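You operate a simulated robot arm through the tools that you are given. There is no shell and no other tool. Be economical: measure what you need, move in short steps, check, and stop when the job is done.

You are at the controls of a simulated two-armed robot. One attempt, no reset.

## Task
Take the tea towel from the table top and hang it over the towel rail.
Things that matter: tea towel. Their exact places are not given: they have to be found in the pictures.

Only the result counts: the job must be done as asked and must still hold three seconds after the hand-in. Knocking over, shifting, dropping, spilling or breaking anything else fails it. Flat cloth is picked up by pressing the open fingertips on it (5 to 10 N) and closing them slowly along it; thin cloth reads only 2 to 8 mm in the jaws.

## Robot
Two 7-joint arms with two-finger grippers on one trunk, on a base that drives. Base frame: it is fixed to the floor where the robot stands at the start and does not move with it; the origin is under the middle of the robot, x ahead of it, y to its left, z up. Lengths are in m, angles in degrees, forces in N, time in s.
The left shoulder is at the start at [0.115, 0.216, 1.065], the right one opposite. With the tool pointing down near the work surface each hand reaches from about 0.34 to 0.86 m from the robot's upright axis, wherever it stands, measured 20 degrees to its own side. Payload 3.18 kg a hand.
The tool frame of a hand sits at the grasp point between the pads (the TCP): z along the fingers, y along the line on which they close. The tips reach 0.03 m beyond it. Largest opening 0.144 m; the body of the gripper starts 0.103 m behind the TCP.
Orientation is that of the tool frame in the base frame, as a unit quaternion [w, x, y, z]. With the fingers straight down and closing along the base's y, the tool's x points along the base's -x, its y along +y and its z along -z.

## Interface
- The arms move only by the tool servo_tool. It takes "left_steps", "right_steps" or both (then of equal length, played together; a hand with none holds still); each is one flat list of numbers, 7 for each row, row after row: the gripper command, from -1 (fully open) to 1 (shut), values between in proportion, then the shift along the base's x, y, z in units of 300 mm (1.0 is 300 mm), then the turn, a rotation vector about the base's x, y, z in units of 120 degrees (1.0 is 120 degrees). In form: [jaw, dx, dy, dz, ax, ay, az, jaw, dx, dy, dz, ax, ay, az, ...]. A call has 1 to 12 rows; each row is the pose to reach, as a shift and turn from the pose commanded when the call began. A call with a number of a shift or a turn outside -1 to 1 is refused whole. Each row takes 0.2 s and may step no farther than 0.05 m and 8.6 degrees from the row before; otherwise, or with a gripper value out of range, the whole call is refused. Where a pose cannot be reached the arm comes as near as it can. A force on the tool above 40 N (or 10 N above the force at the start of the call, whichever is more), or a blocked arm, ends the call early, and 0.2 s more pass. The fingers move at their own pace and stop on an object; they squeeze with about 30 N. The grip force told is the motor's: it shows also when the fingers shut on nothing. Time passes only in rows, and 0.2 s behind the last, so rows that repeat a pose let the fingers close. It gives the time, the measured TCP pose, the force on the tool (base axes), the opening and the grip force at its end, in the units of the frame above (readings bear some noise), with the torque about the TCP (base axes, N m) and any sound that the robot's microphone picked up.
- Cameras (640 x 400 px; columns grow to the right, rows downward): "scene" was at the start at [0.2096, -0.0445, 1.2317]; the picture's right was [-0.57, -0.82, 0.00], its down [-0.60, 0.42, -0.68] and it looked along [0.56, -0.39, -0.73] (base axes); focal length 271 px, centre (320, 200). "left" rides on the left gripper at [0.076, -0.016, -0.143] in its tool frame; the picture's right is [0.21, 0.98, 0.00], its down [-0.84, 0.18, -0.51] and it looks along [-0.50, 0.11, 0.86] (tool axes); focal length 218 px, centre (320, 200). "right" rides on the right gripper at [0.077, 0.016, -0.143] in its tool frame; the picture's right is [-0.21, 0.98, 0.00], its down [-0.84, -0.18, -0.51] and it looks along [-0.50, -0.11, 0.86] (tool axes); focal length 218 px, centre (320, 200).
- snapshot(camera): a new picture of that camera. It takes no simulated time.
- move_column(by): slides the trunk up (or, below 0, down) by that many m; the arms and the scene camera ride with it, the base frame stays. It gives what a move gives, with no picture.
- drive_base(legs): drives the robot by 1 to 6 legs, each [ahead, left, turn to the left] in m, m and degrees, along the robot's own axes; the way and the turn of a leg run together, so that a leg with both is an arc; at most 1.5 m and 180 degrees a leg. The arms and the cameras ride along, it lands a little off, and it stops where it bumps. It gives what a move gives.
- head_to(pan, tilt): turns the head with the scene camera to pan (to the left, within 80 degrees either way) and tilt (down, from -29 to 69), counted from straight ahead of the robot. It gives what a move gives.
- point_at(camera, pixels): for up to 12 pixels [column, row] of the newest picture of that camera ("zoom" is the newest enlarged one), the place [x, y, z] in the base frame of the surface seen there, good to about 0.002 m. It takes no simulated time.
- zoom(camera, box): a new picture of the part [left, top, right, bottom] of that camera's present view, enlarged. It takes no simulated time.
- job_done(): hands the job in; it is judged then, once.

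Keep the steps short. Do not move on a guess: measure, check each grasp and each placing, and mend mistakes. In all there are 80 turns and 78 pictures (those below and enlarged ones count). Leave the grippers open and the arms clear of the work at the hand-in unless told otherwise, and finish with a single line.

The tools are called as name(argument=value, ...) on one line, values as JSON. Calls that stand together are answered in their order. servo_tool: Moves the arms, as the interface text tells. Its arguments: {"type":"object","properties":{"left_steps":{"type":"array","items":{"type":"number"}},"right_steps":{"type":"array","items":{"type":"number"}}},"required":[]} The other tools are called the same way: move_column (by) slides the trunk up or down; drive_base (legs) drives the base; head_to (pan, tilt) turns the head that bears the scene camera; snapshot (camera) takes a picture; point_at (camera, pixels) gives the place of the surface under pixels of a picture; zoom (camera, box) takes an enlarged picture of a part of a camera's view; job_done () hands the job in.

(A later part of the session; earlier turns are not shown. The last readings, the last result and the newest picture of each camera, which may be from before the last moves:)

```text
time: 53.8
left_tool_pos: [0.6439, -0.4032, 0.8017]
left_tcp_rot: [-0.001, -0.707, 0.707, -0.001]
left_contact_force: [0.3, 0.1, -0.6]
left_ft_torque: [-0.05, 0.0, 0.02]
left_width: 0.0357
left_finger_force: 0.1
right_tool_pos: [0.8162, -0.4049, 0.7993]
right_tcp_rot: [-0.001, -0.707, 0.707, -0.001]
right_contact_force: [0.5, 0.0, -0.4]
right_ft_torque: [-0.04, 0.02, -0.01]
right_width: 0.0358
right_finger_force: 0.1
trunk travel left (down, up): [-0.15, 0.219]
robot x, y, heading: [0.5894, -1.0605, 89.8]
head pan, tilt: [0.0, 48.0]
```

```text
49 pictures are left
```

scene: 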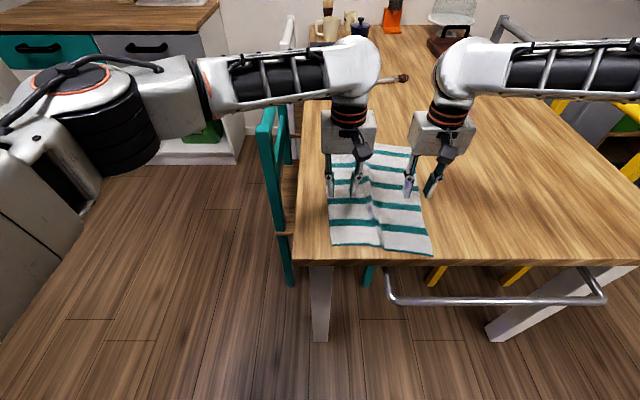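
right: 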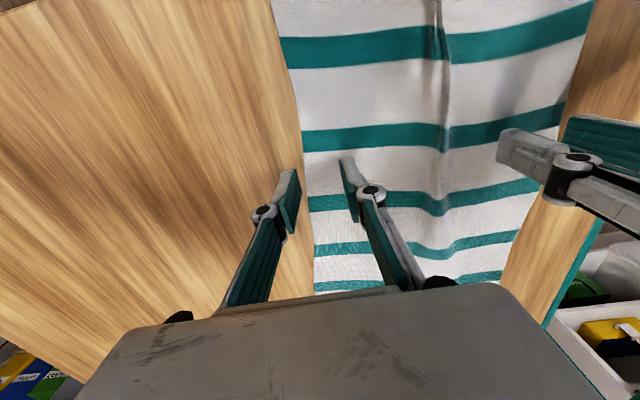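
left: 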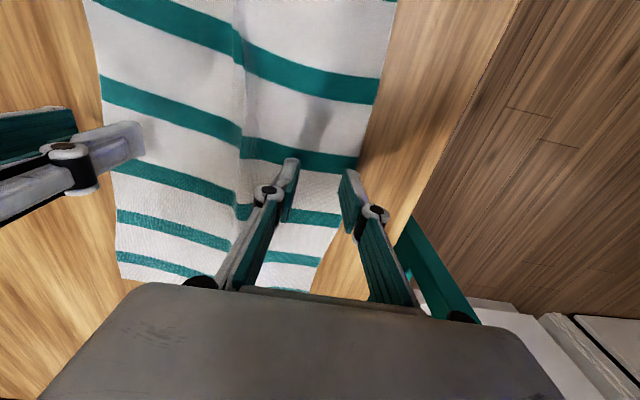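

The outer fingers are right at the side edges. I'll narrow the jaws to 24 mm, shift each hand inward 5 mm, and lower towards contact.

servo_tool(left_steps=[0.667, 0.017, 0, 0, 0, 0, 0, 0.667, 0.017, 0, -0.03, 0, 0, 0, 0.667, 0.017, 0, -0.05, 0, 0, 0, 0.667, 0.017, 0, -0.06, 0, 0, 0, 0.667, 0.017, 0, -0.067, 0, 0, 0], right_steps=[0.667, -0.017, 0, 0, 0, 0, 0, 0.667, -0.017, 0, -0.03, 0, 0, 0, 0.667, -0.017, 0, -0.05, 0, 0, 0, 0.667, -0.017, 0, -0.06, 0, 0, 0, 0.667, -0.017, 0, -0.067, 0, 0, 0])

```text
time: 55.0
left_tool_pos: [0.647, -0.4036, 0.7815]
left_tcp_rot: [0.0, 0.707, -0.707, 0.0]
left_contact_force: [0.5, -1.1, -0.4]
left_ft_torque: [-0.02, -0.01, -0.01]
left_width: 0.0237
left_finger_force: 0.1
right_tool_pos: [0.8109, -0.4053, 0.7815]
right_tcp_rot: [0.0, -0.706, 0.708, 0.002]
right_contact_force: [-0.6, -0.2, 1.1]
right_ft_torque: [0.03, -0.03, 0.02]
right_width: 0.024
right_finger_force: 0.0
trunk travel left (down, up): [-0.15, 0.219]
robot x, y, heading: [0.5899, -1.0609, 90.0]
head pan, tilt: [0.0, 48.0]
```

Not touching yet. A few more 1 mm steps down.

servo_tool(left_steps=[0.667, 0, 0, -0.0035, 0, 0, 0, 0.667, 0, 0, -0.007, 0, 0, 0], right_steps=[0.667, 0, 0, -0.0035, 0, 0, 0, 0.667, 0, 0, -0.007, 0, 0, 0])

zoom(camera="right", box=[200, 100, 480, 300])

zoom(camera="left", box=[200, 100, 480, 300])

```text
time: 55.6
left_tool_pos: [0.6505, -0.4061, 0.781]
left_tcp_rot: [-0.001, 0.708, -0.706, 0.001]
left_contact_force: [0.8, 0.4, 0.8]
left_ft_torque: [0.03, 0.02, 0.0]
left_width: 0.024
left_finger_force: 0.0
right_tool_pos: [0.8105, -0.4058, 0.7797]
right_tcp_rot: [0.001, -0.706, 0.708, 0.001]
right_contact_force: [0.5, -1.6, 8.6]
right_ft_torque: [-0.06, -0.13, 0.01]
right_width: 0.0235
right_finger_force: 0.1
trunk travel left (down, up): [-0.15, 0.219]
robot x, y, heading: [0.5901, -1.0598, 90.2]
head pan, tilt: [0.0, 48.0]
```

```text
2.00 times, centred on (340, 200) of right
```

zoom: 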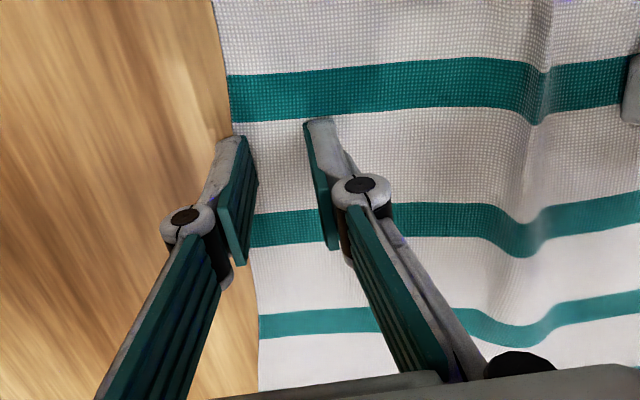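

```text
2.00 times, centred on (340, 200) of left
```

zoom: 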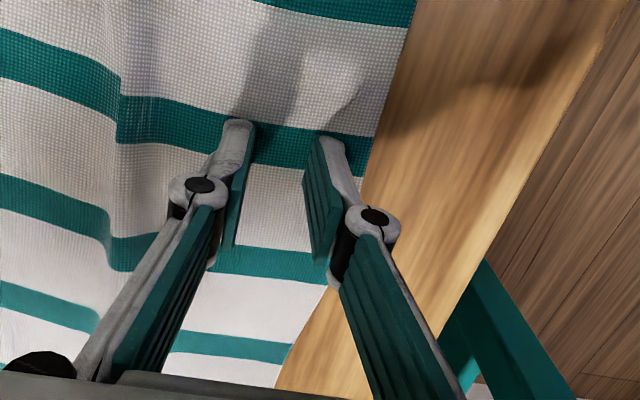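

The right outer finger rests on the towel's very edge. I'll lift the right hand slightly, shift it 10 mm inward and the left 5 mm outward, then press both again.

servo_tool(left_steps=[0.667, -0.008, 0, 0.01, 0, 0, 0, 0.667, -0.017, 0, 0.005, 0, 0, 0, 0.667, -0.017, 0, 0, 0, 0, 0, 0.667, -0.017, 0, -0.005, 0, 0, 0], right_steps=[0.667, 0, 0, 0.025, 0, 0, 0, 0.667, -0.033, 0, 0.025, 0, 0, 0, 0.667, -0.033, 0, 0.01, 0, 0, 0, 0.667, -0.033, 0, 0, 0, 0, 0])

zoom(camera="right", box=[200, 100, 480, 300])

```text
time: 56.6
left_tool_pos: [0.6436, -0.4033, 0.7808]
left_tcp_rot: [0.001, -0.707, 0.708, 0.001]
left_contact_force: [-1.4, -0.3, 9.9]
left_ft_torque: [-0.06, 0.18, 0.0]
left_width: 0.0237
left_finger_force: 0.0
right_tool_pos: [0.8027, -0.4059, 0.7811]
right_tcp_rot: [-0.002, 0.707, -0.707, -0.002]
right_contact_force: [0.1, -0.1, 2.0]
right_ft_torque: [0.01, -0.01, 0.0]
right_width: 0.0239
right_finger_force: 0.1
right hand out of reach, approached as far as the arm can: row 4
trunk travel left (down, up): [-0.15, 0.219]
robot x, y, heading: [0.5919, -1.059, 89.6]
head pan, tilt: [0.0, 48.0]
```

```text
2.00 times, centred on (340, 200) of right
```

zoom: 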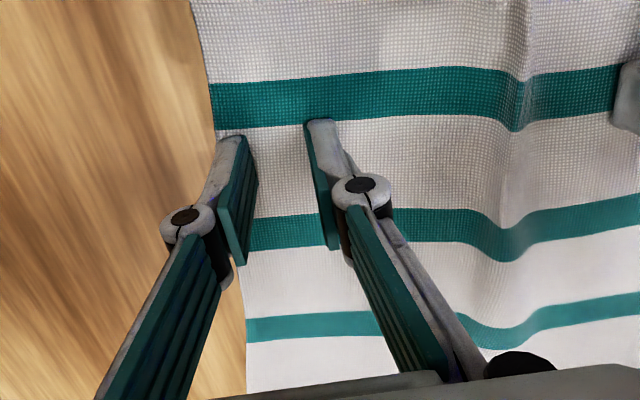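

The right finger is now on the cloth, but at only 2 N. I'll press the right hand a bit further.

servo_tool(right_steps=[0.667, 0, 0, -0.005, 0, 0, 0, 0.667, 0.003, -0.003, -0.01, 0, 0, 0])

```text
time: 57.2
left_tool_pos: [0.6442, -0.4039, 0.7807]
left_tcp_rot: [0.001, -0.707, 0.707, 0.0]
left_contact_force: [0.1, 2.5, 9.0]
left_ft_torque: [0.03, 0.07, -0.04]
left_width: 0.0235
left_finger_force: 0.2
right_tool_pos: [0.8026, -0.4059, 0.7801]
right_tcp_rot: [0.002, -0.706, 0.708, 0.003]
right_contact_force: [-0.6, 2.8, 15.3]
right_ft_torque: [0.08, -0.23, 0.06]
right_width: 0.0232
right_finger_force: 0.0
trunk travel left (down, up): [-0.15, 0.219]
robot x, y, heading: [0.5917, -1.0558, 89.7]
head pan, tilt: [0.0, 48.0]
```

Right reads 15 N, a bit high. I'll ease it off about 1 mm and close both slowly.

servo_tool(left_steps=[0.667, 0, 0, 0, 0, 0, 0, 0.72, 0, 0, 0, 0, 0, 0, 0.77, 0, 0, 0, 0, 0, 0, 0.82, 0, 0, 0, 0, 0, 0, 0.87, 0, 0, 0, 0, 0, 0, 0.92, 0, 0, 0, 0, 0, 0, 0.97, 0, 0, 0, 0, 0, 0, 1, 0, 0, 0, 0, 0, 0, 1, 0, 0, 0, 0, 0, 0, 1, 0, 0, 0, 0, 0, 0], right_steps=[0.667, 0, 0, 0.003, 0, 0, 0, 0.72, 0, 0, 0.003, 0, 0, 0, 0.77, 0, 0, 0.003, 0, 0, 0, 0.82, 0, 0, 0.003, 0, 0, 0, 0.87, 0, 0, 0.003, 0, 0, 0, 0.92, 0, 0, 0.003, 0, 0, 0, 0.97, 0, 0, 0.003, 0, 0, 0, 1, 0, 0, 0.003, 0, 0, 0, 1, 0, 0, 0.003, 0, 0, 0, 1, 0, 0, 0.003, 0, 0, 0])

zoom(camera="right", box=[200, 100, 480, 300])

zoom(camera="left", box=[200, 100, 480, 300])

```text
time: 59.4
left_tool_pos: [0.6424, -0.4049, 0.78]
left_tcp_rot: [-0.001, 0.708, -0.707, 0.0]
left_contact_force: [0.5, -0.5, 0.9]
left_ft_torque: [-0.02, 0.11, -0.04]
left_width: 0.0059
left_finger_force: 31.0
right_tool_pos: [0.8027, -0.4083, 0.7778]
right_tcp_rot: [0.002, -0.706, 0.708, 0.0]
right_contact_force: [-0.9, 1.4, 4.6]
right_ft_torque: [-0.11, -0.12, 0.02]
right_width: 0.0009
right_finger_force: 27.7
trunk travel left (down, up): [-0.15, 0.219]
robot x, y, heading: [0.5965, -1.0612, 90.0]
head pan, tilt: [0.0, 48.0]
```

```text
2.00 times, centred on (340, 200) of right
```

zoom: 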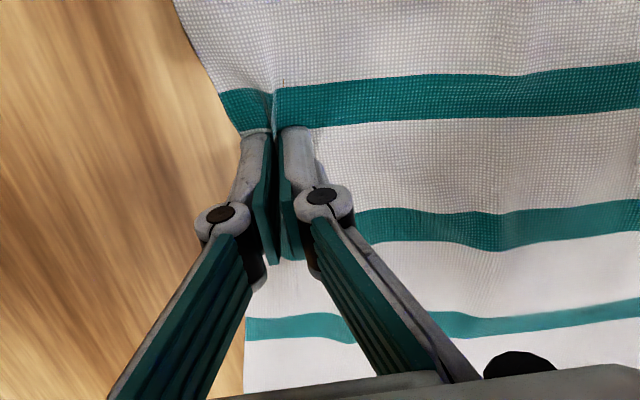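

```text
2.00 times, centred on (340, 200) of left
```

zoom: 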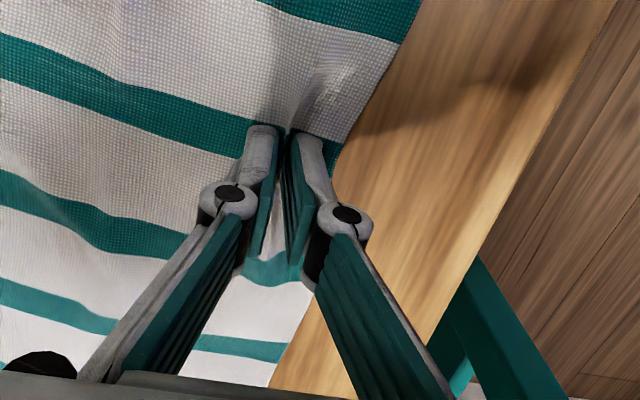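

Left has a good pinch (5.9 mm); right shows only 0.9 mm, so just the edge or nothing. I'll keep the left closed and open the right. I'll turn the right tool 45° so the bodies don't clash, and let the left carry the towel 14 mm towards the right hand.

servo_tool(left_steps=[1, 0, 0, 0, 0, 0, 0, 1, 0, 0, 0.005, 0, 0, 0, 1, 0, 0, 0.005, 0, 0, 0, 1, 0, 0, 0.005, 0, 0, 0, 1, 0, 0, 0.005, 0, 0, 0, 1, 0, 0, 0.005, 0, 0, 0, 1, 0, 0, 0.005, 0, 0, 0, 1, 0.015, 0, 0.005, 0, 0, 0, 1, 0.03, 0, 0.005, 0, 0, 0, 1, 0.047, 0, 0.005, 0, 0, 0], right_steps=[0.7, 0, 0, 0, 0, 0, 0, 0.6, 0, 0, 0.03, 0, 0, 0, 0.6, 0, 0, 0.06, 0, 0, 0.0625, 0.6, 0, 0, 0.06, 0, 0, 0.125, 0.6, 0, 0, 0.06, 0, 0, 0.1875, 0.6, 0, 0, 0.06, 0, 0, 0.25, 0.6, 0, 0, 0.06, 0, 0, 0.3125, 0.6, 0, 0, 0.06, 0, 0, 0.375, 0.6, 0, 0, 0.06, 0, 0, 0.375, 0.6, 0, 0, 0.06, 0, 0, 0.375])

snapshot(camera="right")

snapshot(camera="scene")

```text
time: 61.6
left_tool_pos: [0.6578, -0.4058, 0.7803]
left_tcp_rot: [-0.001, -0.706, 0.708, 0.0]
left_contact_force: [0.2, -1.6, 6.2]
left_ft_torque: [0.06, -0.11, -0.04]
left_width: 0.0009
left_finger_force: 30.2
right_tool_pos: [0.8037, -0.4079, 0.7954]
right_tcp_rot: [0.0, 0.924, -0.383, 0.0]
right_contact_force: [-0.4, 0.7, -0.6]
right_ft_torque: [-0.02, 0.05, -0.02]
right_width: 0.0288
right_finger_force: 0.1
trunk travel left (down, up): [-0.15, 0.219]
robot x, y, heading: [0.5893, -1.0583, 90.1]
head pan, tilt: [0.0, 48.0]
```

```text
43 pictures are left
```

right: 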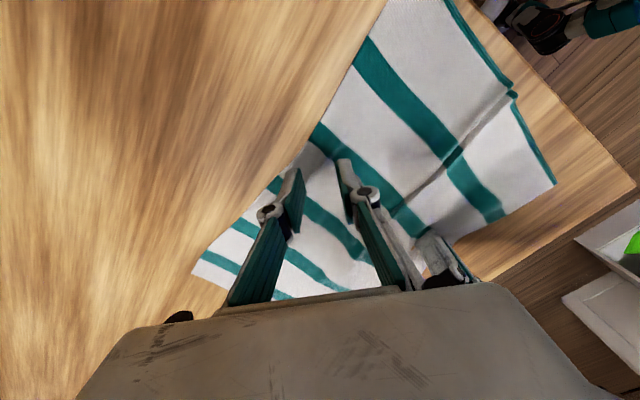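

```text
42 pictures are left
```

scene: 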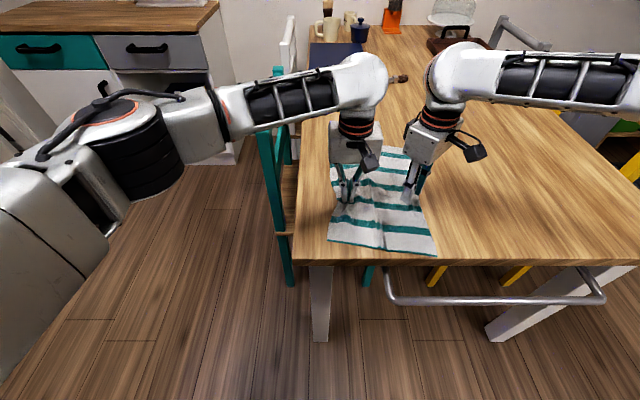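

The left pinch has slipped too (0.9 mm): closing along x leaves too little cloth outside the fingers. I'll turn both tools so they close along y, which gives a fold line parallel to the rail and suits it better. I'll open and raise both and turn: left -90°, right the remaining +45°.

servo_tool(left_steps=[0.8, 0, 0, 0.02, 0, 0, 0, 0.45, 0, 0, 0.12, 0, 0, -0.068, 0.45, 0, 0, 0.18, 0, 0, -0.136, 0.45, 0, 0, 0.18, 0, 0, -0.204, 0.45, 0, 0, 0.18, 0, 0, -0.272, 0.45, 0, 0, 0.18, 0, 0, -0.34, 0.45, 0, 0, 0.18, 0, 0, -0.408, 0.45, 0, 0, 0.18, 0, 0, -0.476, 0.45, 0, 0, 0.18, 0, 0, -0.544, 0.45, 0, 0, 0.18, 0, 0, -0.612, 0.45, 0, 0, 0.18, 0, 0, -0.68, 0.45, 0, 0, 0.18, 0, 0, -0.75], right_steps=[0.5, 0.03, 0, 0.06, 0, 0, 0, 0.45, 0.06, 0, 0.12, 0, 0, 0, 0.45, 0.1, 0, 0.12, 0, 0, 0, 0.45, 0.1, 0, 0.12, 0, 0, 0.06, 0.45, 0.1, 0, 0.12, 0, 0, 0.12, 0.45, 0.1, 0, 0.12, 0, 0, 0.18, 0.45, 0.1, 0, 0.12, 0, 0, 0.24, 0.45, 0.1, 0, 0.12, 0, 0, 0.3, 0.45, 0.1, 0, 0.12, 0, 0, 0.35, 0.45, 0.1, 0, 0.12, 0, 0, 0.375, 0.45, 0.1, 0, 0.12, 0, 0, 0.375, 0.45, 0.1, 0, 0.12, 0, 0, 0.375])

snapshot(camera="scene")

```text
time: 64.2
left_tool_pos: [0.657, -0.4048, 0.8327]
left_tcp_rot: [-0.001, 0.001, 1.0, 0.0]
left_contact_force: [-0.2, 0.5, 0.1]
left_ft_torque: [0.04, 0.0, 0.0]
left_width: 0.0394
left_finger_force: 0.0
right_tool_pos: [0.8329, -0.408, 0.8304]
right_tcp_rot: [0.001, 1.0, 0.0, 0.001]
right_contact_force: [0.7, -0.3, -0.1]
right_ft_torque: [-0.02, 0.03, 0.0]
right_width: 0.0398
right_finger_force: 0.0
trunk travel left (down, up): [-0.15, 0.219]
robot x, y, heading: [0.5911, -1.0596, 89.9]
head pan, tilt: [0.0, 48.0]
```

```text
41 pictures are left
```

scene: 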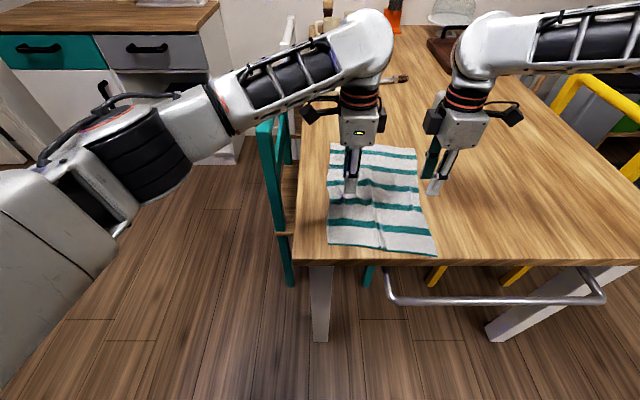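

Both turned cleanly. I'll measure the towel edges again.

point_at(camera="scene", pixels=[[330, 246], [434, 252], [331, 205], [422, 205], [418, 180], [415, 150], [338, 145], [380, 200], [375, 250], [400, 225]])

zoom(camera="scene", box=[300, 120, 460, 260])

```text
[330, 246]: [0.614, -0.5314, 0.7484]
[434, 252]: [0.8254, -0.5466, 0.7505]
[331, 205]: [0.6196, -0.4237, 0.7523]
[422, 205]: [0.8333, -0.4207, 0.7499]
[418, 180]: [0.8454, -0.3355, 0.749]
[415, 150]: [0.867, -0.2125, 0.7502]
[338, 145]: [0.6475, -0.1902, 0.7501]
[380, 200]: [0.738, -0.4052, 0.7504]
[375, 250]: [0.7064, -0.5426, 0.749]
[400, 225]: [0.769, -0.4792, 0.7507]
```

```text
2.86 times, centred on (380, 190) of scene
```

zoom: 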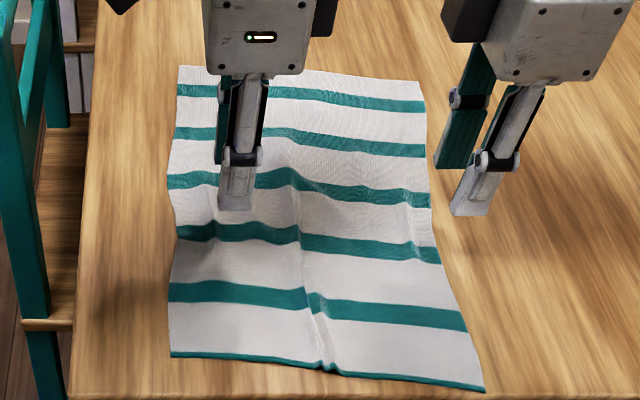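

Pinch points: left (0.657,-0.395), right (0.803,-0.397), with a 34 mm opening across the fold. I'll move the right in and lower both close.

servo_tool(left_steps=[0.53, 0, 0.03, -0.04, 0, 0, 0, 0.53, 0, 0.03, -0.09, 0, 0, 0, 0.53, 0, 0.03, -0.13, 0, 0, 0, 0.53, 0, 0.03, -0.155, 0, 0, 0], right_steps=[0.53, -0.05, 0.03, 0, 0, 0, 0, 0.53, -0.1, 0.037, -0.06, 0, 0, 0, 0.53, -0.1, 0.037, -0.12, 0, 0, 0, 0.53, -0.1, 0.037, -0.15, 0, 0, 0])

snapshot(camera="right")

```text
time: 65.2
left_tool_pos: [0.6574, -0.3952, 0.7848]
left_tcp_rot: [0.0, 0.001, 1.0, 0.0]
left_contact_force: [0.4, -0.6, -0.2]
left_ft_torque: [0.0, 0.01, 0.02]
left_width: 0.034
left_finger_force: 0.0
right_tool_pos: [0.8085, -0.3962, 0.7972]
right_tcp_rot: [0.0, 1.0, -0.001, -0.001]
right_contact_force: [-0.5, -0.3, 0.0]
right_ft_torque: [0.01, 0.02, 0.02]
right_width: 0.0336
right_finger_force: 0.1
right hand out of reach, approached as far as the arm can: row 3, 4
trunk travel left (down, up): [-0.15, 0.219]
robot x, y, heading: [0.5936, -1.061, 89.9]
head pan, tilt: [0.0, 48.0]
```

```text
39 pictures are left
```

right: 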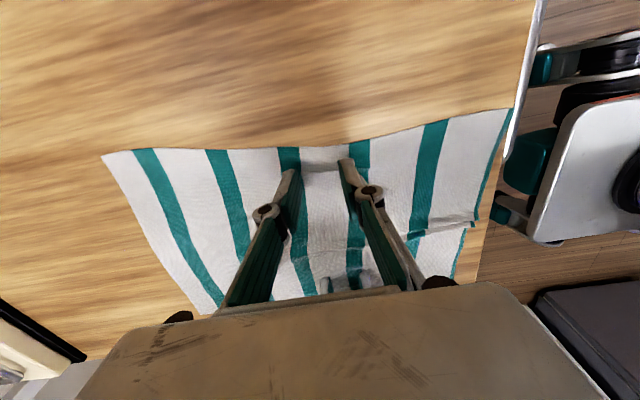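

The right hand can't get down just there. I'll shift both back to y=-0.405, where it reached earlier, and lower to light contact.

servo_tool(left_steps=[0.53, 0, -0.033, 0, 0, 0, 0, 0.53, 0, -0.033, -0.007, 0, 0, 0, 0.53, 0, -0.033, -0.014, 0, 0, 0], right_steps=[0.53, -0.01, -0.04, 0, 0, 0, 0, 0.53, -0.01, -0.04, -0.03, 0, 0, 0, 0.53, -0.01, -0.04, -0.05, 0, 0, 0])

```text
time: 66.0
left_tool_pos: [0.6568, -0.4062, 0.7826]
left_tcp_rot: [0.0, 0.0, 1.0, -0.001]
left_contact_force: [-0.1, 0.0, 0.5]
left_ft_torque: [-0.02, -0.01, 0.0]
left_width: 0.0336
left_finger_force: 0.1
right_tool_pos: [0.8079, -0.4083, 0.7816]
right_tcp_rot: [0.0, 1.0, -0.001, -0.001]
right_contact_force: [-0.5, -0.6, 0.1]
right_ft_torque: [-0.02, 0.01, 0.03]
right_width: 0.0336
right_finger_force: 0.0
trunk travel left (down, up): [-0.15, 0.219]
robot x, y, heading: [0.5905, -1.0604, 89.9]
head pan, tilt: [0.0, 48.0]
```

Both in reach and nearly touching. I'll press by about 1.5 mm more.

servo_tool(left_steps=[0.53, 0, 0, -0.003, 0, 0, 0, 0.53, 0, 0, -0.006, 0, 0, 0], right_steps=[0.53, 0, 0, -0.003, 0, 0, 0, 0.53, 0, 0, -0.006, 0, 0, 0])

```text
time: 66.6
left_tool_pos: [0.6568, -0.4064, 0.7813]
left_tcp_rot: [0.0, 0.0, 1.0, 0.0]
left_contact_force: [-0.9, 0.1, 0.2]
left_ft_torque: [-0.01, 0.0, 0.04]
left_width: 0.0338
left_finger_force: 0.0
right_tool_pos: [0.8057, -0.4081, 0.7828]
right_tcp_rot: [-0.002, 1.0, -0.001, 0.0]
right_contact_force: [0.1, -0.6, 2.5]
right_ft_torque: [-0.03, -0.06, 0.02]
right_width: 0.034
right_finger_force: 0.0
trunk travel left (down, up): [-0.15, 0.219]
robot x, y, heading: [0.5903, -1.0575, 90.0]
head pan, tilt: [0.0, 48.0]
```

servo_tool(left_steps=[0.53, 0, 0, -0.004, 0, 0, 0, 0.53, 0, 0, -0.008, 0, 0, 0], right_steps=[0.53, 0, 0, -0.001, 0, 0, 0, 0.53, 0, 0, -0.003, 0, 0, 0])

```text
time: 67.2
left_tool_pos: [0.6568, -0.407, 0.7806]
left_tcp_rot: [0.001, 0.0, 1.0, 0.003]
left_contact_force: [-3.1, 0.4, 12.1]
left_ft_torque: [-0.19, 0.08, -0.06]
left_width: 0.0336
left_finger_force: 0.2
right_tool_pos: [0.8065, -0.4081, 0.7806]
right_tcp_rot: [-0.002, 1.0, -0.002, 0.0]
right_contact_force: [-0.2, 0.3, 1.1]
right_ft_torque: [-0.02, 0.02, 0.01]
right_width: 0.0337
right_finger_force: 0.0
trunk travel left (down, up): [-0.15, 0.219]
robot x, y, heading: [0.5928, -1.0561, 89.9]
head pan, tilt: [0.0, 48.0]
```

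Left 12 N, right about 1 N. I'll ease the left, press the right a little more, and check.

servo_tool(left_steps=[0.53, 0, 0, 0.002, 0, 0, 0, 0.53, 0, 0, 0.002, 0, 0, 0], right_steps=[0.53, 0, 0, -0.003, 0, 0, 0, 0.53, 0, 0, -0.006, 0, 0, 0])

```text
time: 67.8
left_tool_pos: [0.6574, -0.4061, 0.7805]
left_tcp_rot: [0.0, -0.001, 1.0, 0.001]
left_contact_force: [-1.5, 1.8, 9.7]
left_ft_torque: [0.0, 0.06, -0.03]
left_width: 0.0335
left_finger_force: 0.0
right_tool_pos: [0.8062, -0.4073, 0.7812]
right_tcp_rot: [-0.002, 1.0, 0.0, -0.001]
right_contact_force: [1.6, -1.0, 10.2]
right_ft_torque: [-0.25, -0.09, 0.01]
right_width: 0.0339
right_finger_force: 0.1
trunk travel left (down, up): [-0.15, 0.219]
robot x, y, heading: [0.5895, -1.062, 89.7]
head pan, tilt: [0.0, 48.0]
```

Both about 10 N. I'll close both slowly along the cloth.

servo_tool(left_steps=[0.58, 0, 0, 0, 0, 0, 0, 0.63, 0, 0, 0, 0, 0, 0, 0.68, 0, 0, 0, 0, 0, 0, 0.73, 0, 0, 0, 0, 0, 0, 0.78, 0, 0, 0, 0, 0, 0, 0.83, 0, 0, 0, 0, 0, 0, 0.88, 0, 0, 0, 0, 0, 0, 0.93, 0, 0, 0, 0, 0, 0, 0.98, 0, 0, 0, 0, 0, 0, 1, 0, 0, 0, 0, 0, 0, 1, 0, 0, 0, 0, 0, 0, 1, 0, 0, 0, 0, 0, 0], right_steps=[0.58, 0, 0, 0, 0, 0, 0, 0.63, 0, 0, 0, 0, 0, 0, 0.68, 0, 0, 0, 0, 0, 0, 0.73, 0, 0, 0, 0, 0, 0, 0.78, 0, 0, 0, 0, 0, 0, 0.83, 0, 0, 0, 0, 0, 0, 0.88, 0, 0, 0, 0, 0, 0, 0.93, 0, 0, 0, 0, 0, 0, 0.98, 0, 0, 0, 0, 0, 0, 1, 0, 0, 0, 0, 0, 0, 1, 0, 0, 0, 0, 0, 0, 1, 0, 0, 0, 0, 0, 0])

zoom(camera="right", box=[180, 80, 500, 300])

zoom(camera="left", box=[180, 80, 500, 300])

```text
time: 70.4
left_tool_pos: [0.6578, -0.4053, 0.7797]
left_tcp_rot: [0.0, 0.001, 1.0, 0.0]
left_contact_force: [0.8, 0.0, 0.3]
left_ft_torque: [-0.01, 0.05, 0.01]
left_width: 0.0059
left_finger_force: 29.7
right_tool_pos: [0.8068, -0.409, 0.7789]
right_tcp_rot: [0.0, 1.0, -0.001, 0.001]
right_contact_force: [-1.0, -2.9, 7.0]
right_ft_torque: [0.49, -0.22, -0.04]
right_width: 0.0003
right_finger_force: 23.6
trunk travel left (down, up): [-0.15, 0.219]
robot x, y, heading: [0.5957, -1.0583, 90.2]
head pan, tilt: [0.0, 48.0]
```

```text
1.82 times, centred on (340, 190) of right
```

zoom: 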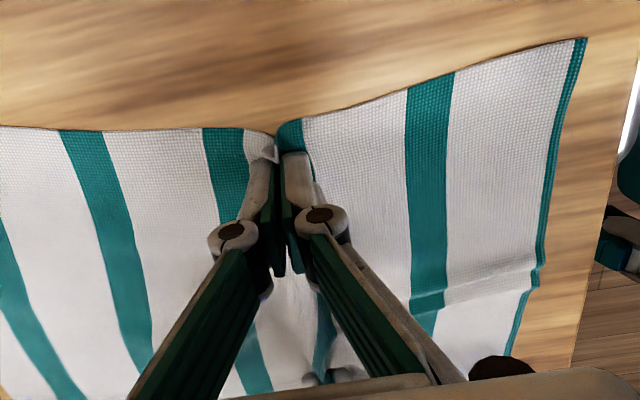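

```text
1.82 times, centred on (340, 190) of left
```

zoom: 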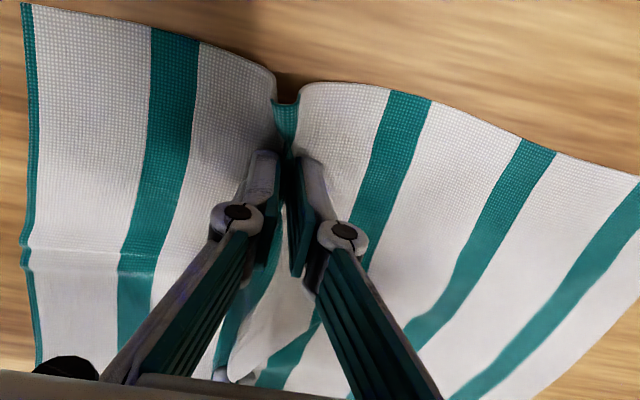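

Left holds well (5.9 mm). The right slipped off (0.3 mm). I'll keep the left closed, lift and reopen the right wider, and press again.

servo_tool(right_steps=[0.8, 0, 0, 0.01, 0, 0, 0, 0.5, 0, 0, 0.04, 0, 0, 0, 0.4, 0, 0, 0.04, 0, 0, 0, 0.4, 0, 0, 0.02, 0, 0, 0, 0.4, 0, 0, 0.005, 0, 0, 0, 0.4, 0, 0, 0, 0, 0, 0])

zoom(camera="right", box=[180, 80, 500, 300])

```text
time: 71.8
left_tool_pos: [0.6576, -0.4062, 0.7805]
left_tcp_rot: [0.0, 0.0, 1.0, 0.0]
left_contact_force: [-0.3, -0.6, 0.3]
left_ft_torque: [0.03, 0.02, -0.02]
left_width: 0.0062
left_finger_force: 30.9
right_tool_pos: [0.8048, -0.4085, 0.7813]
right_tcp_rot: [-0.002, 1.0, -0.002, -0.001]
right_contact_force: [1.2, -0.7, 12.5]
right_ft_torque: [-0.34, -0.05, 0.04]
right_width: 0.0436
right_finger_force: 0.4
trunk travel left (down, up): [-0.15, 0.219]
robot x, y, heading: [0.5891, -1.0571, 90.1]
head pan, tilt: [0.0, 48.0]
```

```text
1.82 times, centred on (340, 190) of right
```

zoom: 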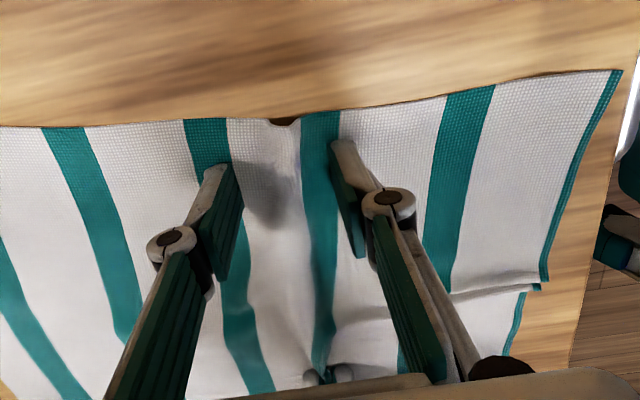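

A ridge already stands between the right fingers and contact is 12 N. I'll close slowly, easing the height slightly.

servo_tool(right_steps=[0.46, 0, 0, 0.002, 0, 0, 0, 0.52, 0, 0, 0.002, 0, 0, 0, 0.58, 0, 0, 0.002, 0, 0, 0, 0.64, 0, 0, 0.003, 0, 0, 0, 0.7, 0, 0, 0.003, 0, 0, 0, 0.76, 0, 0, 0.004, 0, 0, 0, 0.82, 0, 0, 0.004, 0, 0, 0, 0.88, 0, 0, 0.005, 0, 0, 0, 0.94, 0, 0, 0.005, 0, 0, 0, 1, 0, 0, 0.005, 0, 0, 0, 1, 0, 0, 0.005, 0, 0, 0, 1, 0, 0, 0.005, 0, 0, 0])

zoom(camera="right", box=[180, 80, 500, 300])

```text
time: 74.4
left_tool_pos: [0.6575, -0.4067, 0.7782]
left_tcp_rot: [0.0, 0.001, 1.0, 0.0]
left_contact_force: [0.1, 0.2, 0.3]
left_ft_torque: [-0.01, 0.01, 0.01]
left_width: 0.0059
left_finger_force: 29.6
right_tool_pos: [0.8062, -0.408, 0.7799]
right_tcp_rot: [-0.001, 1.0, -0.002, 0.001]
right_contact_force: [0.1, -0.1, 1.1]
right_ft_torque: [0.0, 0.01, -0.02]
right_width: 0.0038
right_finger_force: 26.3
trunk travel left (down, up): [-0.15, 0.219]
robot x, y, heading: [0.5899, -1.0572, 90.0]
head pan, tilt: [0.0, 48.0]
```

```text
1.82 times, centred on (340, 190) of right
```

zoom: 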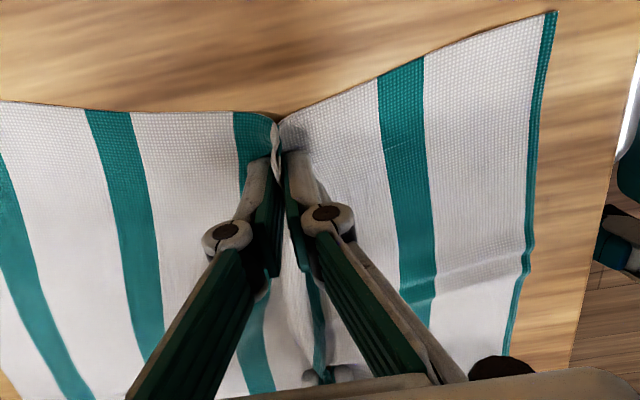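

Right now holds 3.8 mm. I'll lift with the column so both hands rise together.

move_column(by=0.1)

snapshot(camera="scene")

```text
time: 75.7
left_tool_pos: [0.6488, -0.401, 0.8747]
left_tcp_rot: [-0.003, -0.005, 1.0, 0.0]
left_contact_force: [1.9, 0.0, 2.2]
left_ft_torque: [0.0, -0.02, 0.01]
left_width: 0.0016
left_finger_force: 33.2
right_tool_pos: [0.8061, -0.4041, 1.0157]
right_tcp_rot: [-0.117, 0.993, -0.001, 0.0]
right_contact_force: [-0.1, 1.9, -1.6]
right_ft_torque: [-0.04, -0.04, 0.02]
right_width: 0.0059
right_finger_force: 38.0
trunk travel left (down, up): [-0.25, 0.119]
robot x, y, heading: [0.5908, -1.0619, 89.8]
head pan, tilt: [0.0, 48.0]
```

```text
34 pictures are left
```

scene: 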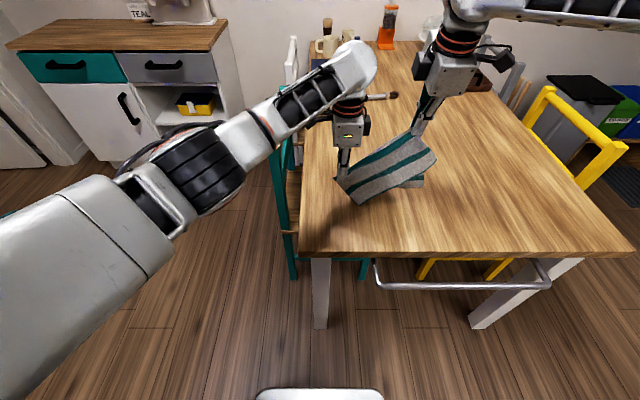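

The right arm bent up oddly: z 1.016 against 0.875 for the left. I'll zoom in to see the grips.

zoom(camera="scene", box=[300, 40, 520, 220])

snapshot(camera="left")

```text
2.22 times, centred on (410, 130) of scene
```

zoom: 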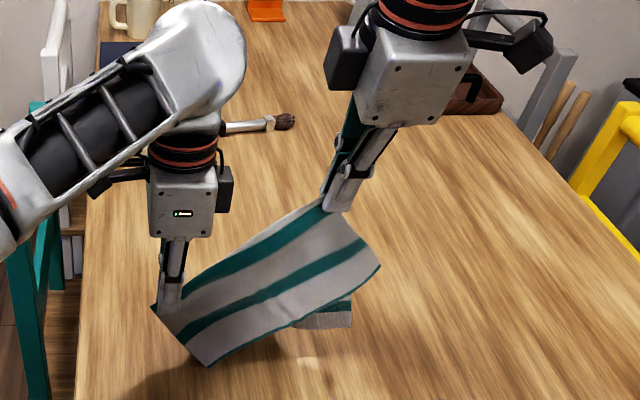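

```text
32 pictures are left
```

left: 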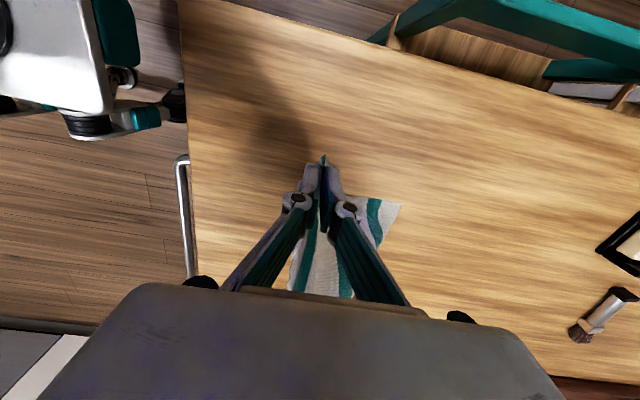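

Both still hold. The left has slid to the towel's very side edge because the right hand rose too far. I'll raise the left hand to the same height to take the tension off.

servo_tool(left_steps=[1, 0, 0, 0.08, 0, 0, 0, 1, 0.01, 0, 0.16, 0, 0, 0, 1, 0.02, 0, 0.24, 0, 0, 0, 1, 0.03, 0, 0.32, 0, 0, 0, 1, 0.04, 0, 0.4, 0, 0, 0, 1, 0.04, 0, 0.46, 0, 0, 0])

snapshot(camera="scene")

```text
time: 77.3
left_tool_pos: [0.6365, -0.3851, 1.0255]
left_tcp_rot: [0.008, -0.03, 1.0, 0.003]
left_contact_force: [0.4, -0.5, 1.2]
left_ft_torque: [0.06, 0.01, -0.02]
left_width: 0.0054
left_finger_force: 39.9
right_tool_pos: [0.8068, -0.4038, 1.0173]
right_tcp_rot: [-0.118, 0.993, -0.001, -0.001]
right_contact_force: [1.2, -0.9, 2.1]
right_ft_torque: [-0.08, 0.01, 0.01]
right_width: 0.001
right_finger_force: 29.5
trunk travel left (down, up): [-0.25, 0.119]
robot x, y, heading: [0.5902, -1.0614, 89.9]
head pan, tilt: [0.0, 48.0]
stopped in row 6 (left hand): the arm was blocked; the commanded pose is now the measured one
```

```text
31 pictures are left
```

scene: 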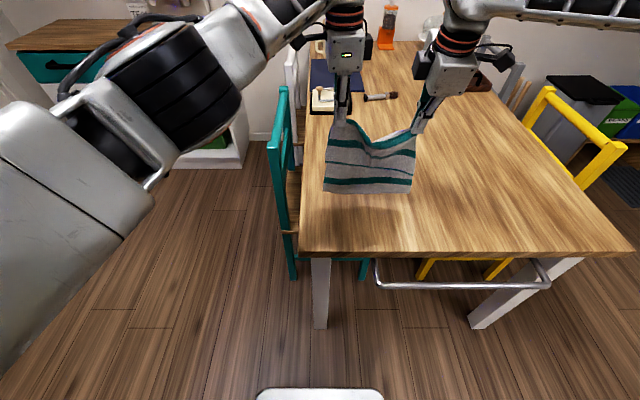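

The towel hangs neatly folded between both hands, short flap towards the robot. Now I'll draw both hands back together towards the robot, levelling the right tool's tilt.

servo_tool(left_steps=[1, 0.005, -0.06, -0.003, 0, 0, 0, 1, 0.01, -0.13, -0.006, 0, 0, 0, 1, 0.015, -0.2, -0.01, 0, 0, 0, 1, 0.02, -0.27, -0.015, 0, 0, 0, 1, 0.025, -0.34, -0.02, 0, 0, 0, 1, 0.03, -0.41, -0.025, 0, 0, 0, 1, 0.033, -0.48, -0.03, 0, 0, 0, 1, 0.033, -0.55, -0.03, 0, 0, 0, 1, 0.033, -0.6, -0.03, 0, 0, 0], right_steps=[1, 0, -0.05, 0, -0.012, 0, 0, 1, 0, -0.11, 0, -0.025, 0, 0, 1, 0, -0.18, 0, -0.04, 0, 0, 1, 0, -0.25, 0, -0.055, 0, 0, 1, 0, -0.32, 0, -0.07, 0, 0, 1, 0, -0.38, 0, -0.085, 0, 0, 1, 0, -0.44, 0, -0.1, 0, 0, 1, 0, -0.5, 0, -0.113, 0, 0, 1, 0, -0.537, 0, -0.113, 0, 0])

snapshot(camera="scene")

```text
time: 79.3
left_tool_pos: [0.6506, -0.5665, 1.0178]
left_tcp_rot: [0.009, -0.026, 1.0, 0.003]
left_contact_force: [0.4, 0.9, 1.3]
left_ft_torque: [0.15, 0.04, -0.02]
left_width: 0.0006
left_finger_force: 22.3
right_tool_pos: [0.8058, -0.5653, 1.0179]
right_tcp_rot: [-0.001, 1.0, -0.001, -0.001]
right_contact_force: [-0.5, 0.0, -1.0]
right_ft_torque: [-0.02, -0.01, 0.02]
right_width: 0.0044
right_finger_force: 28.8
trunk travel left (down, up): [-0.25, 0.119]
robot x, y, heading: [0.5894, -1.0596, 90.1]
head pan, tilt: [0.0, 48.0]
```

```text
30 pictures are left
```

scene: 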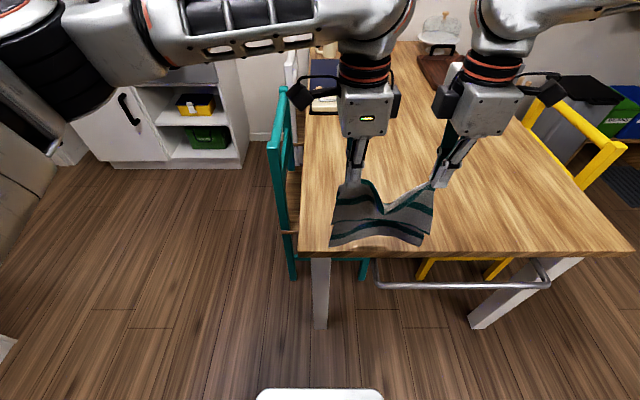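

Both level at y≈-0.565, z≈1.018. I'll zoom to see the flaps.

zoom(camera="scene", box=[300, 120, 480, 270])

point_at(camera="zoom", pixels=[[110, 430], [250, 400], [420, 430], [440, 340], [150, 250], [450, 250], [300, 330], [300, 460]])

```text
2.67 times, centred on (390, 195) of scene
```

zoom: 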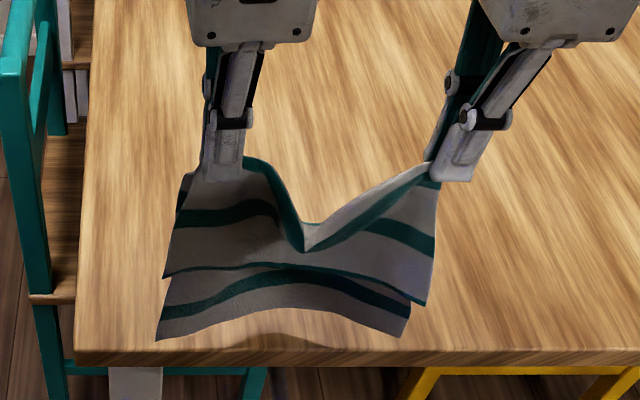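

```text
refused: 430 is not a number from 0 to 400
```

Clear view: short front flap, longer back flap behind it. I'll measure their bottoms and the fold line.

point_at(camera="zoom", pixels=[[170, 272], [420, 298], [160, 336], [400, 332], [280, 302], [303, 247], [190, 185], [435, 190], [295, 265]])

```text
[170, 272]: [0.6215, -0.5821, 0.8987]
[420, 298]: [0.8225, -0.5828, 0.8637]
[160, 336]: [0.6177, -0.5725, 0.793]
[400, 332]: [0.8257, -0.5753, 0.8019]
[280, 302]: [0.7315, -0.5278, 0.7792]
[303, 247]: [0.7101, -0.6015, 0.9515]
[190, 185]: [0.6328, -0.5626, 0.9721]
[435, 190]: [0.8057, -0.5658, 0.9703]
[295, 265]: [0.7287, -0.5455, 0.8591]
```

The hands have about 15 mm of slack between them. I'll spread them by 12 mm to flatten the folds, then check.

servo_tool(left_steps=[1, -0.007, 0, 0, 0, 0, 0, 1, -0.014, 0, 0, 0, 0, 0, 1, -0.02, 0, 0, 0, 0, 0, 1, -0.02, 0, 0, 0, 0, 0], right_steps=[1, 0.007, 0, 0, 0, 0, 0, 1, 0.014, 0, 0, 0, 0, 0, 1, 0.02, 0, 0, 0, 0, 0, 1, 0.02, 0, 0, 0, 0, 0])

zoom(camera="scene", box=[300, 120, 480, 270])

point_at(camera="zoom", pixels=[[170, 272], [420, 298], [160, 336], [400, 332], [280, 310], [303, 247], [295, 265]])

```text
time: 80.3
left_tool_pos: [0.6448, -0.5669, 1.0171]
left_tcp_rot: [0.008, -0.026, 1.0, 0.002]
left_contact_force: [0.8, 0.2, -0.3]
left_ft_torque: [-0.03, 0.07, 0.03]
left_width: 0.0054
left_finger_force: 42.5
right_tool_pos: [0.8122, -0.565, 1.0176]
right_tcp_rot: [-0.001, 1.0, -0.001, -0.001]
right_contact_force: [-0.5, -0.4, -4.4]
right_ft_torque: [-0.01, -0.01, -0.02]
right_width: 0.0042
right_finger_force: 36.3
trunk travel left (down, up): [-0.25, 0.119]
robot x, y, heading: [0.5921, -1.0599, 89.9]
head pan, tilt: [0.0, 48.0]
```

```text
2.67 times, centred on (390, 195) of scene
```

zoom: 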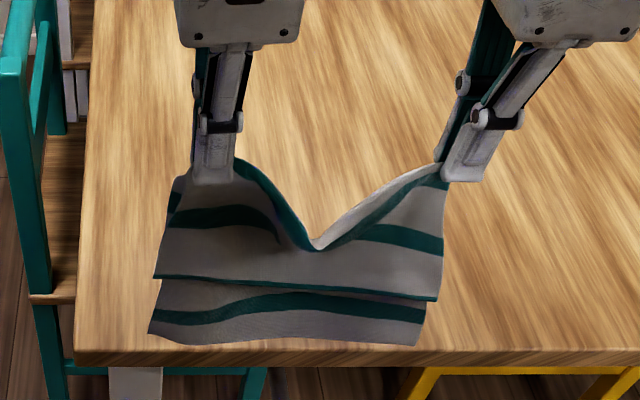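

```text
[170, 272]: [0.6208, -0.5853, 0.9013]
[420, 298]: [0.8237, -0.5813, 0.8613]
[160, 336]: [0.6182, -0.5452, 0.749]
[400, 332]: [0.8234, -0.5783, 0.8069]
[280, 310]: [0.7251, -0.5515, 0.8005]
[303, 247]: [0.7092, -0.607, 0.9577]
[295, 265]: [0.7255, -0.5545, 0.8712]
```

Flat now. I'll drive the base 0.205 m to the right and 0.02 m back, bringing the towel above the gap behind the rail.

drive_base(legs=[[-0.02, -0.205, 0]])

snapshot(camera="scene")

```text
time: 82.7
left_tool_pos: [0.8493, -0.5873, 1.016]
left_tcp_rot: [0.008, -0.025, 1.0, 0.003]
left_contact_force: [0.2, 1.6, 1.9]
left_ft_torque: [0.15, -0.02, 0.05]
left_width: 0.001
left_finger_force: 24.9
right_tool_pos: [1.0181, -0.5866, 1.0165]
right_tcp_rot: [-0.002, 1.0, -0.001, -0.001]
right_contact_force: [-1.3, 0.8, -2.2]
right_ft_torque: [-0.01, -0.02, -0.01]
right_width: 0.0033
right_finger_force: 36.6
trunk travel left (down, up): [-0.25, 0.119]
robot x, y, heading: [0.7953, -1.0783, 90.0]
head pan, tilt: [0.0, 48.0]
```

```text
27 pictures are left
```

scene: 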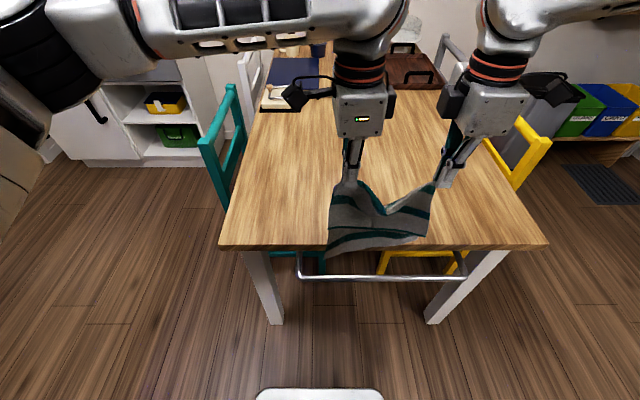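

I'll measure the flaps before lowering.

zoom(camera="scene", box=[300, 140, 480, 290])

point_at(camera="zoom", pixels=[[115, 240], [440, 250], [100, 300], [130, 308], [200, 290], [300, 285], [400, 285], [250, 255]])

```text
2.67 times, centred on (390, 215) of scene
```

zoom: 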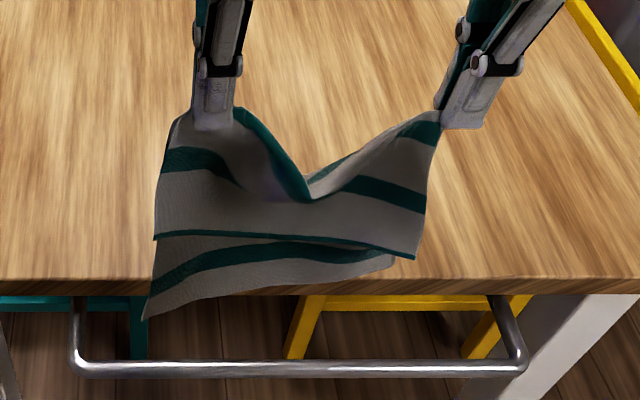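

```text
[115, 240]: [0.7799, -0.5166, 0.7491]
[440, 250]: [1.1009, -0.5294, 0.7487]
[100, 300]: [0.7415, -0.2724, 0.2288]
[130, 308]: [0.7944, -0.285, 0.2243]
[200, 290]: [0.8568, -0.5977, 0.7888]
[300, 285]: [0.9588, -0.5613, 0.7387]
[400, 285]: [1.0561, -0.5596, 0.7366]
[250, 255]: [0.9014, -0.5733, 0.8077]
```

The towel is still swaying from the drive. I'll hold still for 2 s and look again.

servo_tool(left_steps=[1, 0, 0, 0, 0, 0, 0, 1, 0, 0, 0, 0, 0, 0, 1, 0, 0, 0, 0, 0, 0, 1, 0, 0, 0, 0, 0, 0, 1, 0, 0, 0, 0, 0, 0, 1, 0, 0, 0, 0, 0, 0, 1, 0, 0, 0, 0, 0, 0, 1, 0, 0, 0, 0, 0, 0, 1, 0, 0, 0, 0, 0, 0, 1, 0, 0, 0, 0, 0, 0])

zoom(camera="scene", box=[300, 140, 480, 290])

point_at(camera="zoom", pixels=[[160, 270], [200, 290], [180, 280], [260, 270], [340, 270], [380, 262], [170, 230], [400, 250]])

```text
time: 84.9
left_tool_pos: [0.8492, -0.5872, 1.0167]
left_tcp_rot: [0.008, -0.025, 1.0, 0.003]
left_contact_force: [-2.1, 7.6, 3.0]
left_ft_torque: [0.16, 0.03, 0.03]
left_width: 0.0018
left_finger_force: 24.4
right_tool_pos: [1.0173, -0.5857, 1.0178]
right_tcp_rot: [0.0, 1.0, -0.002, -0.001]
right_contact_force: [-0.1, -0.8, 0.4]
right_ft_torque: [0.02, -0.02, -0.02]
right_width: 0.001
right_finger_force: 32.7
trunk travel left (down, up): [-0.25, 0.119]
robot x, y, heading: [0.7945, -1.0803, 89.9]
head pan, tilt: [0.0, 48.0]
```

```text
2.67 times, centred on (390, 215) of scene
```

zoom: 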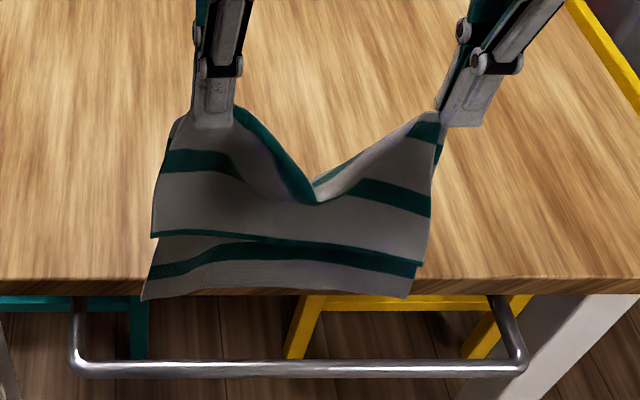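

```text
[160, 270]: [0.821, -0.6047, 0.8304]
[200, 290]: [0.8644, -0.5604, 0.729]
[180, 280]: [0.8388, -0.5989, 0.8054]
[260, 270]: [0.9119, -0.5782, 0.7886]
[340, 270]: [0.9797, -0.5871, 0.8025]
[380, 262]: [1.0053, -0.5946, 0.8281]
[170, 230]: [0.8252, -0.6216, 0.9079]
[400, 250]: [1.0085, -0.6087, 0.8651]
```

Settled. The back flap bottom lies at y -0.578 to -0.603, against a gap of -0.562 to -0.607. I'll shift both hands +7 mm and lower slowly by 0.12 m so the back flap enters the gap.

servo_tool(left_steps=[1, 0, 0.012, 0, 0, 0, 0, 1, 0, 0.023, -0.03, 0, 0, 0, 1, 0, 0.023, -0.07, 0, 0, 0, 1, 0, 0.023, -0.11, 0, 0, 0, 1, 0, 0.023, -0.15, 0, 0, 0, 1, 0, 0.023, -0.2, 0, 0, 0, 1, 0, 0.023, -0.25, 0, 0, 0, 1, 0, 0.023, -0.3, 0, 0, 0, 1, 0, 0.023, -0.35, 0, 0, 0, 1, 0, 0.023, -0.38, 0, 0, 0, 1, 0, 0.023, -0.4, 0, 0, 0, 1, 0, 0.023, -0.4, 0, 0, 0], right_steps=[1, 0, 0.012, 0, 0, 0, 0, 1, 0, 0.023, -0.03, 0, 0, 0, 1, 0, 0.023, -0.07, 0, 0, 0, 1, 0, 0.023, -0.11, 0, 0, 0, 1, 0, 0.023, -0.15, 0, 0, 0, 1, 0, 0.023, -0.2, 0, 0, 0, 1, 0, 0.023, -0.25, 0, 0, 0, 1, 0, 0.023, -0.3, 0, 0, 0, 1, 0, 0.023, -0.35, 0, 0, 0, 1, 0, 0.023, -0.38, 0, 0, 0, 1, 0, 0.023, -0.4, 0, 0, 0, 1, 0, 0.023, -0.4, 0, 0, 0])

zoom(camera="scene", box=[280, 140, 500, 310])

```text
time: 87.5
left_tool_pos: [0.8475, -0.5796, 0.8964]
left_tcp_rot: [0.008, -0.025, 1.0, 0.002]
left_contact_force: [0.5, -0.7, -2.3]
left_ft_torque: [0.04, 0.04, -0.01]
left_width: 0.0022
left_finger_force: 27.0
right_tool_pos: [1.0186, -0.579, 0.897]
right_tcp_rot: [0.0, 1.0, -0.001, -0.001]
right_contact_force: [0.0, -0.1, 1.6]
right_ft_torque: [0.02, 0.01, 0.01]
right_width: 0.0005
right_finger_force: 30.8
trunk travel left (down, up): [-0.25, 0.119]
robot x, y, heading: [0.7947, -1.0806, 89.9]
head pan, tilt: [0.0, 48.0]
```

```text
2.35 times, centred on (390, 225) of scene
```

zoom: 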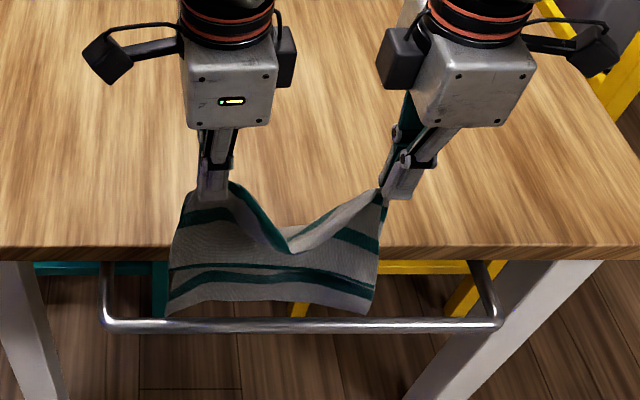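

It seems to be going in. I'll measure the bottoms against the bar.

point_at(camera="zoom", pixels=[[175, 308], [230, 300], [290, 299], [355, 306], [175, 262], [270, 258], [365, 276], [175, 285], [360, 292]])

```text
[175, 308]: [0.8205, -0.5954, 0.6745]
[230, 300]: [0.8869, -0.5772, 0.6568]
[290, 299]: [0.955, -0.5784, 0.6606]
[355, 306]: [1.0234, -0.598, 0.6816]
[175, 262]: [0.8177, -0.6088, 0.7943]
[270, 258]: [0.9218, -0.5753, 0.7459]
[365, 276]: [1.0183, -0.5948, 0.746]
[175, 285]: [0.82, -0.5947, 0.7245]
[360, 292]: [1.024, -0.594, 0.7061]
```

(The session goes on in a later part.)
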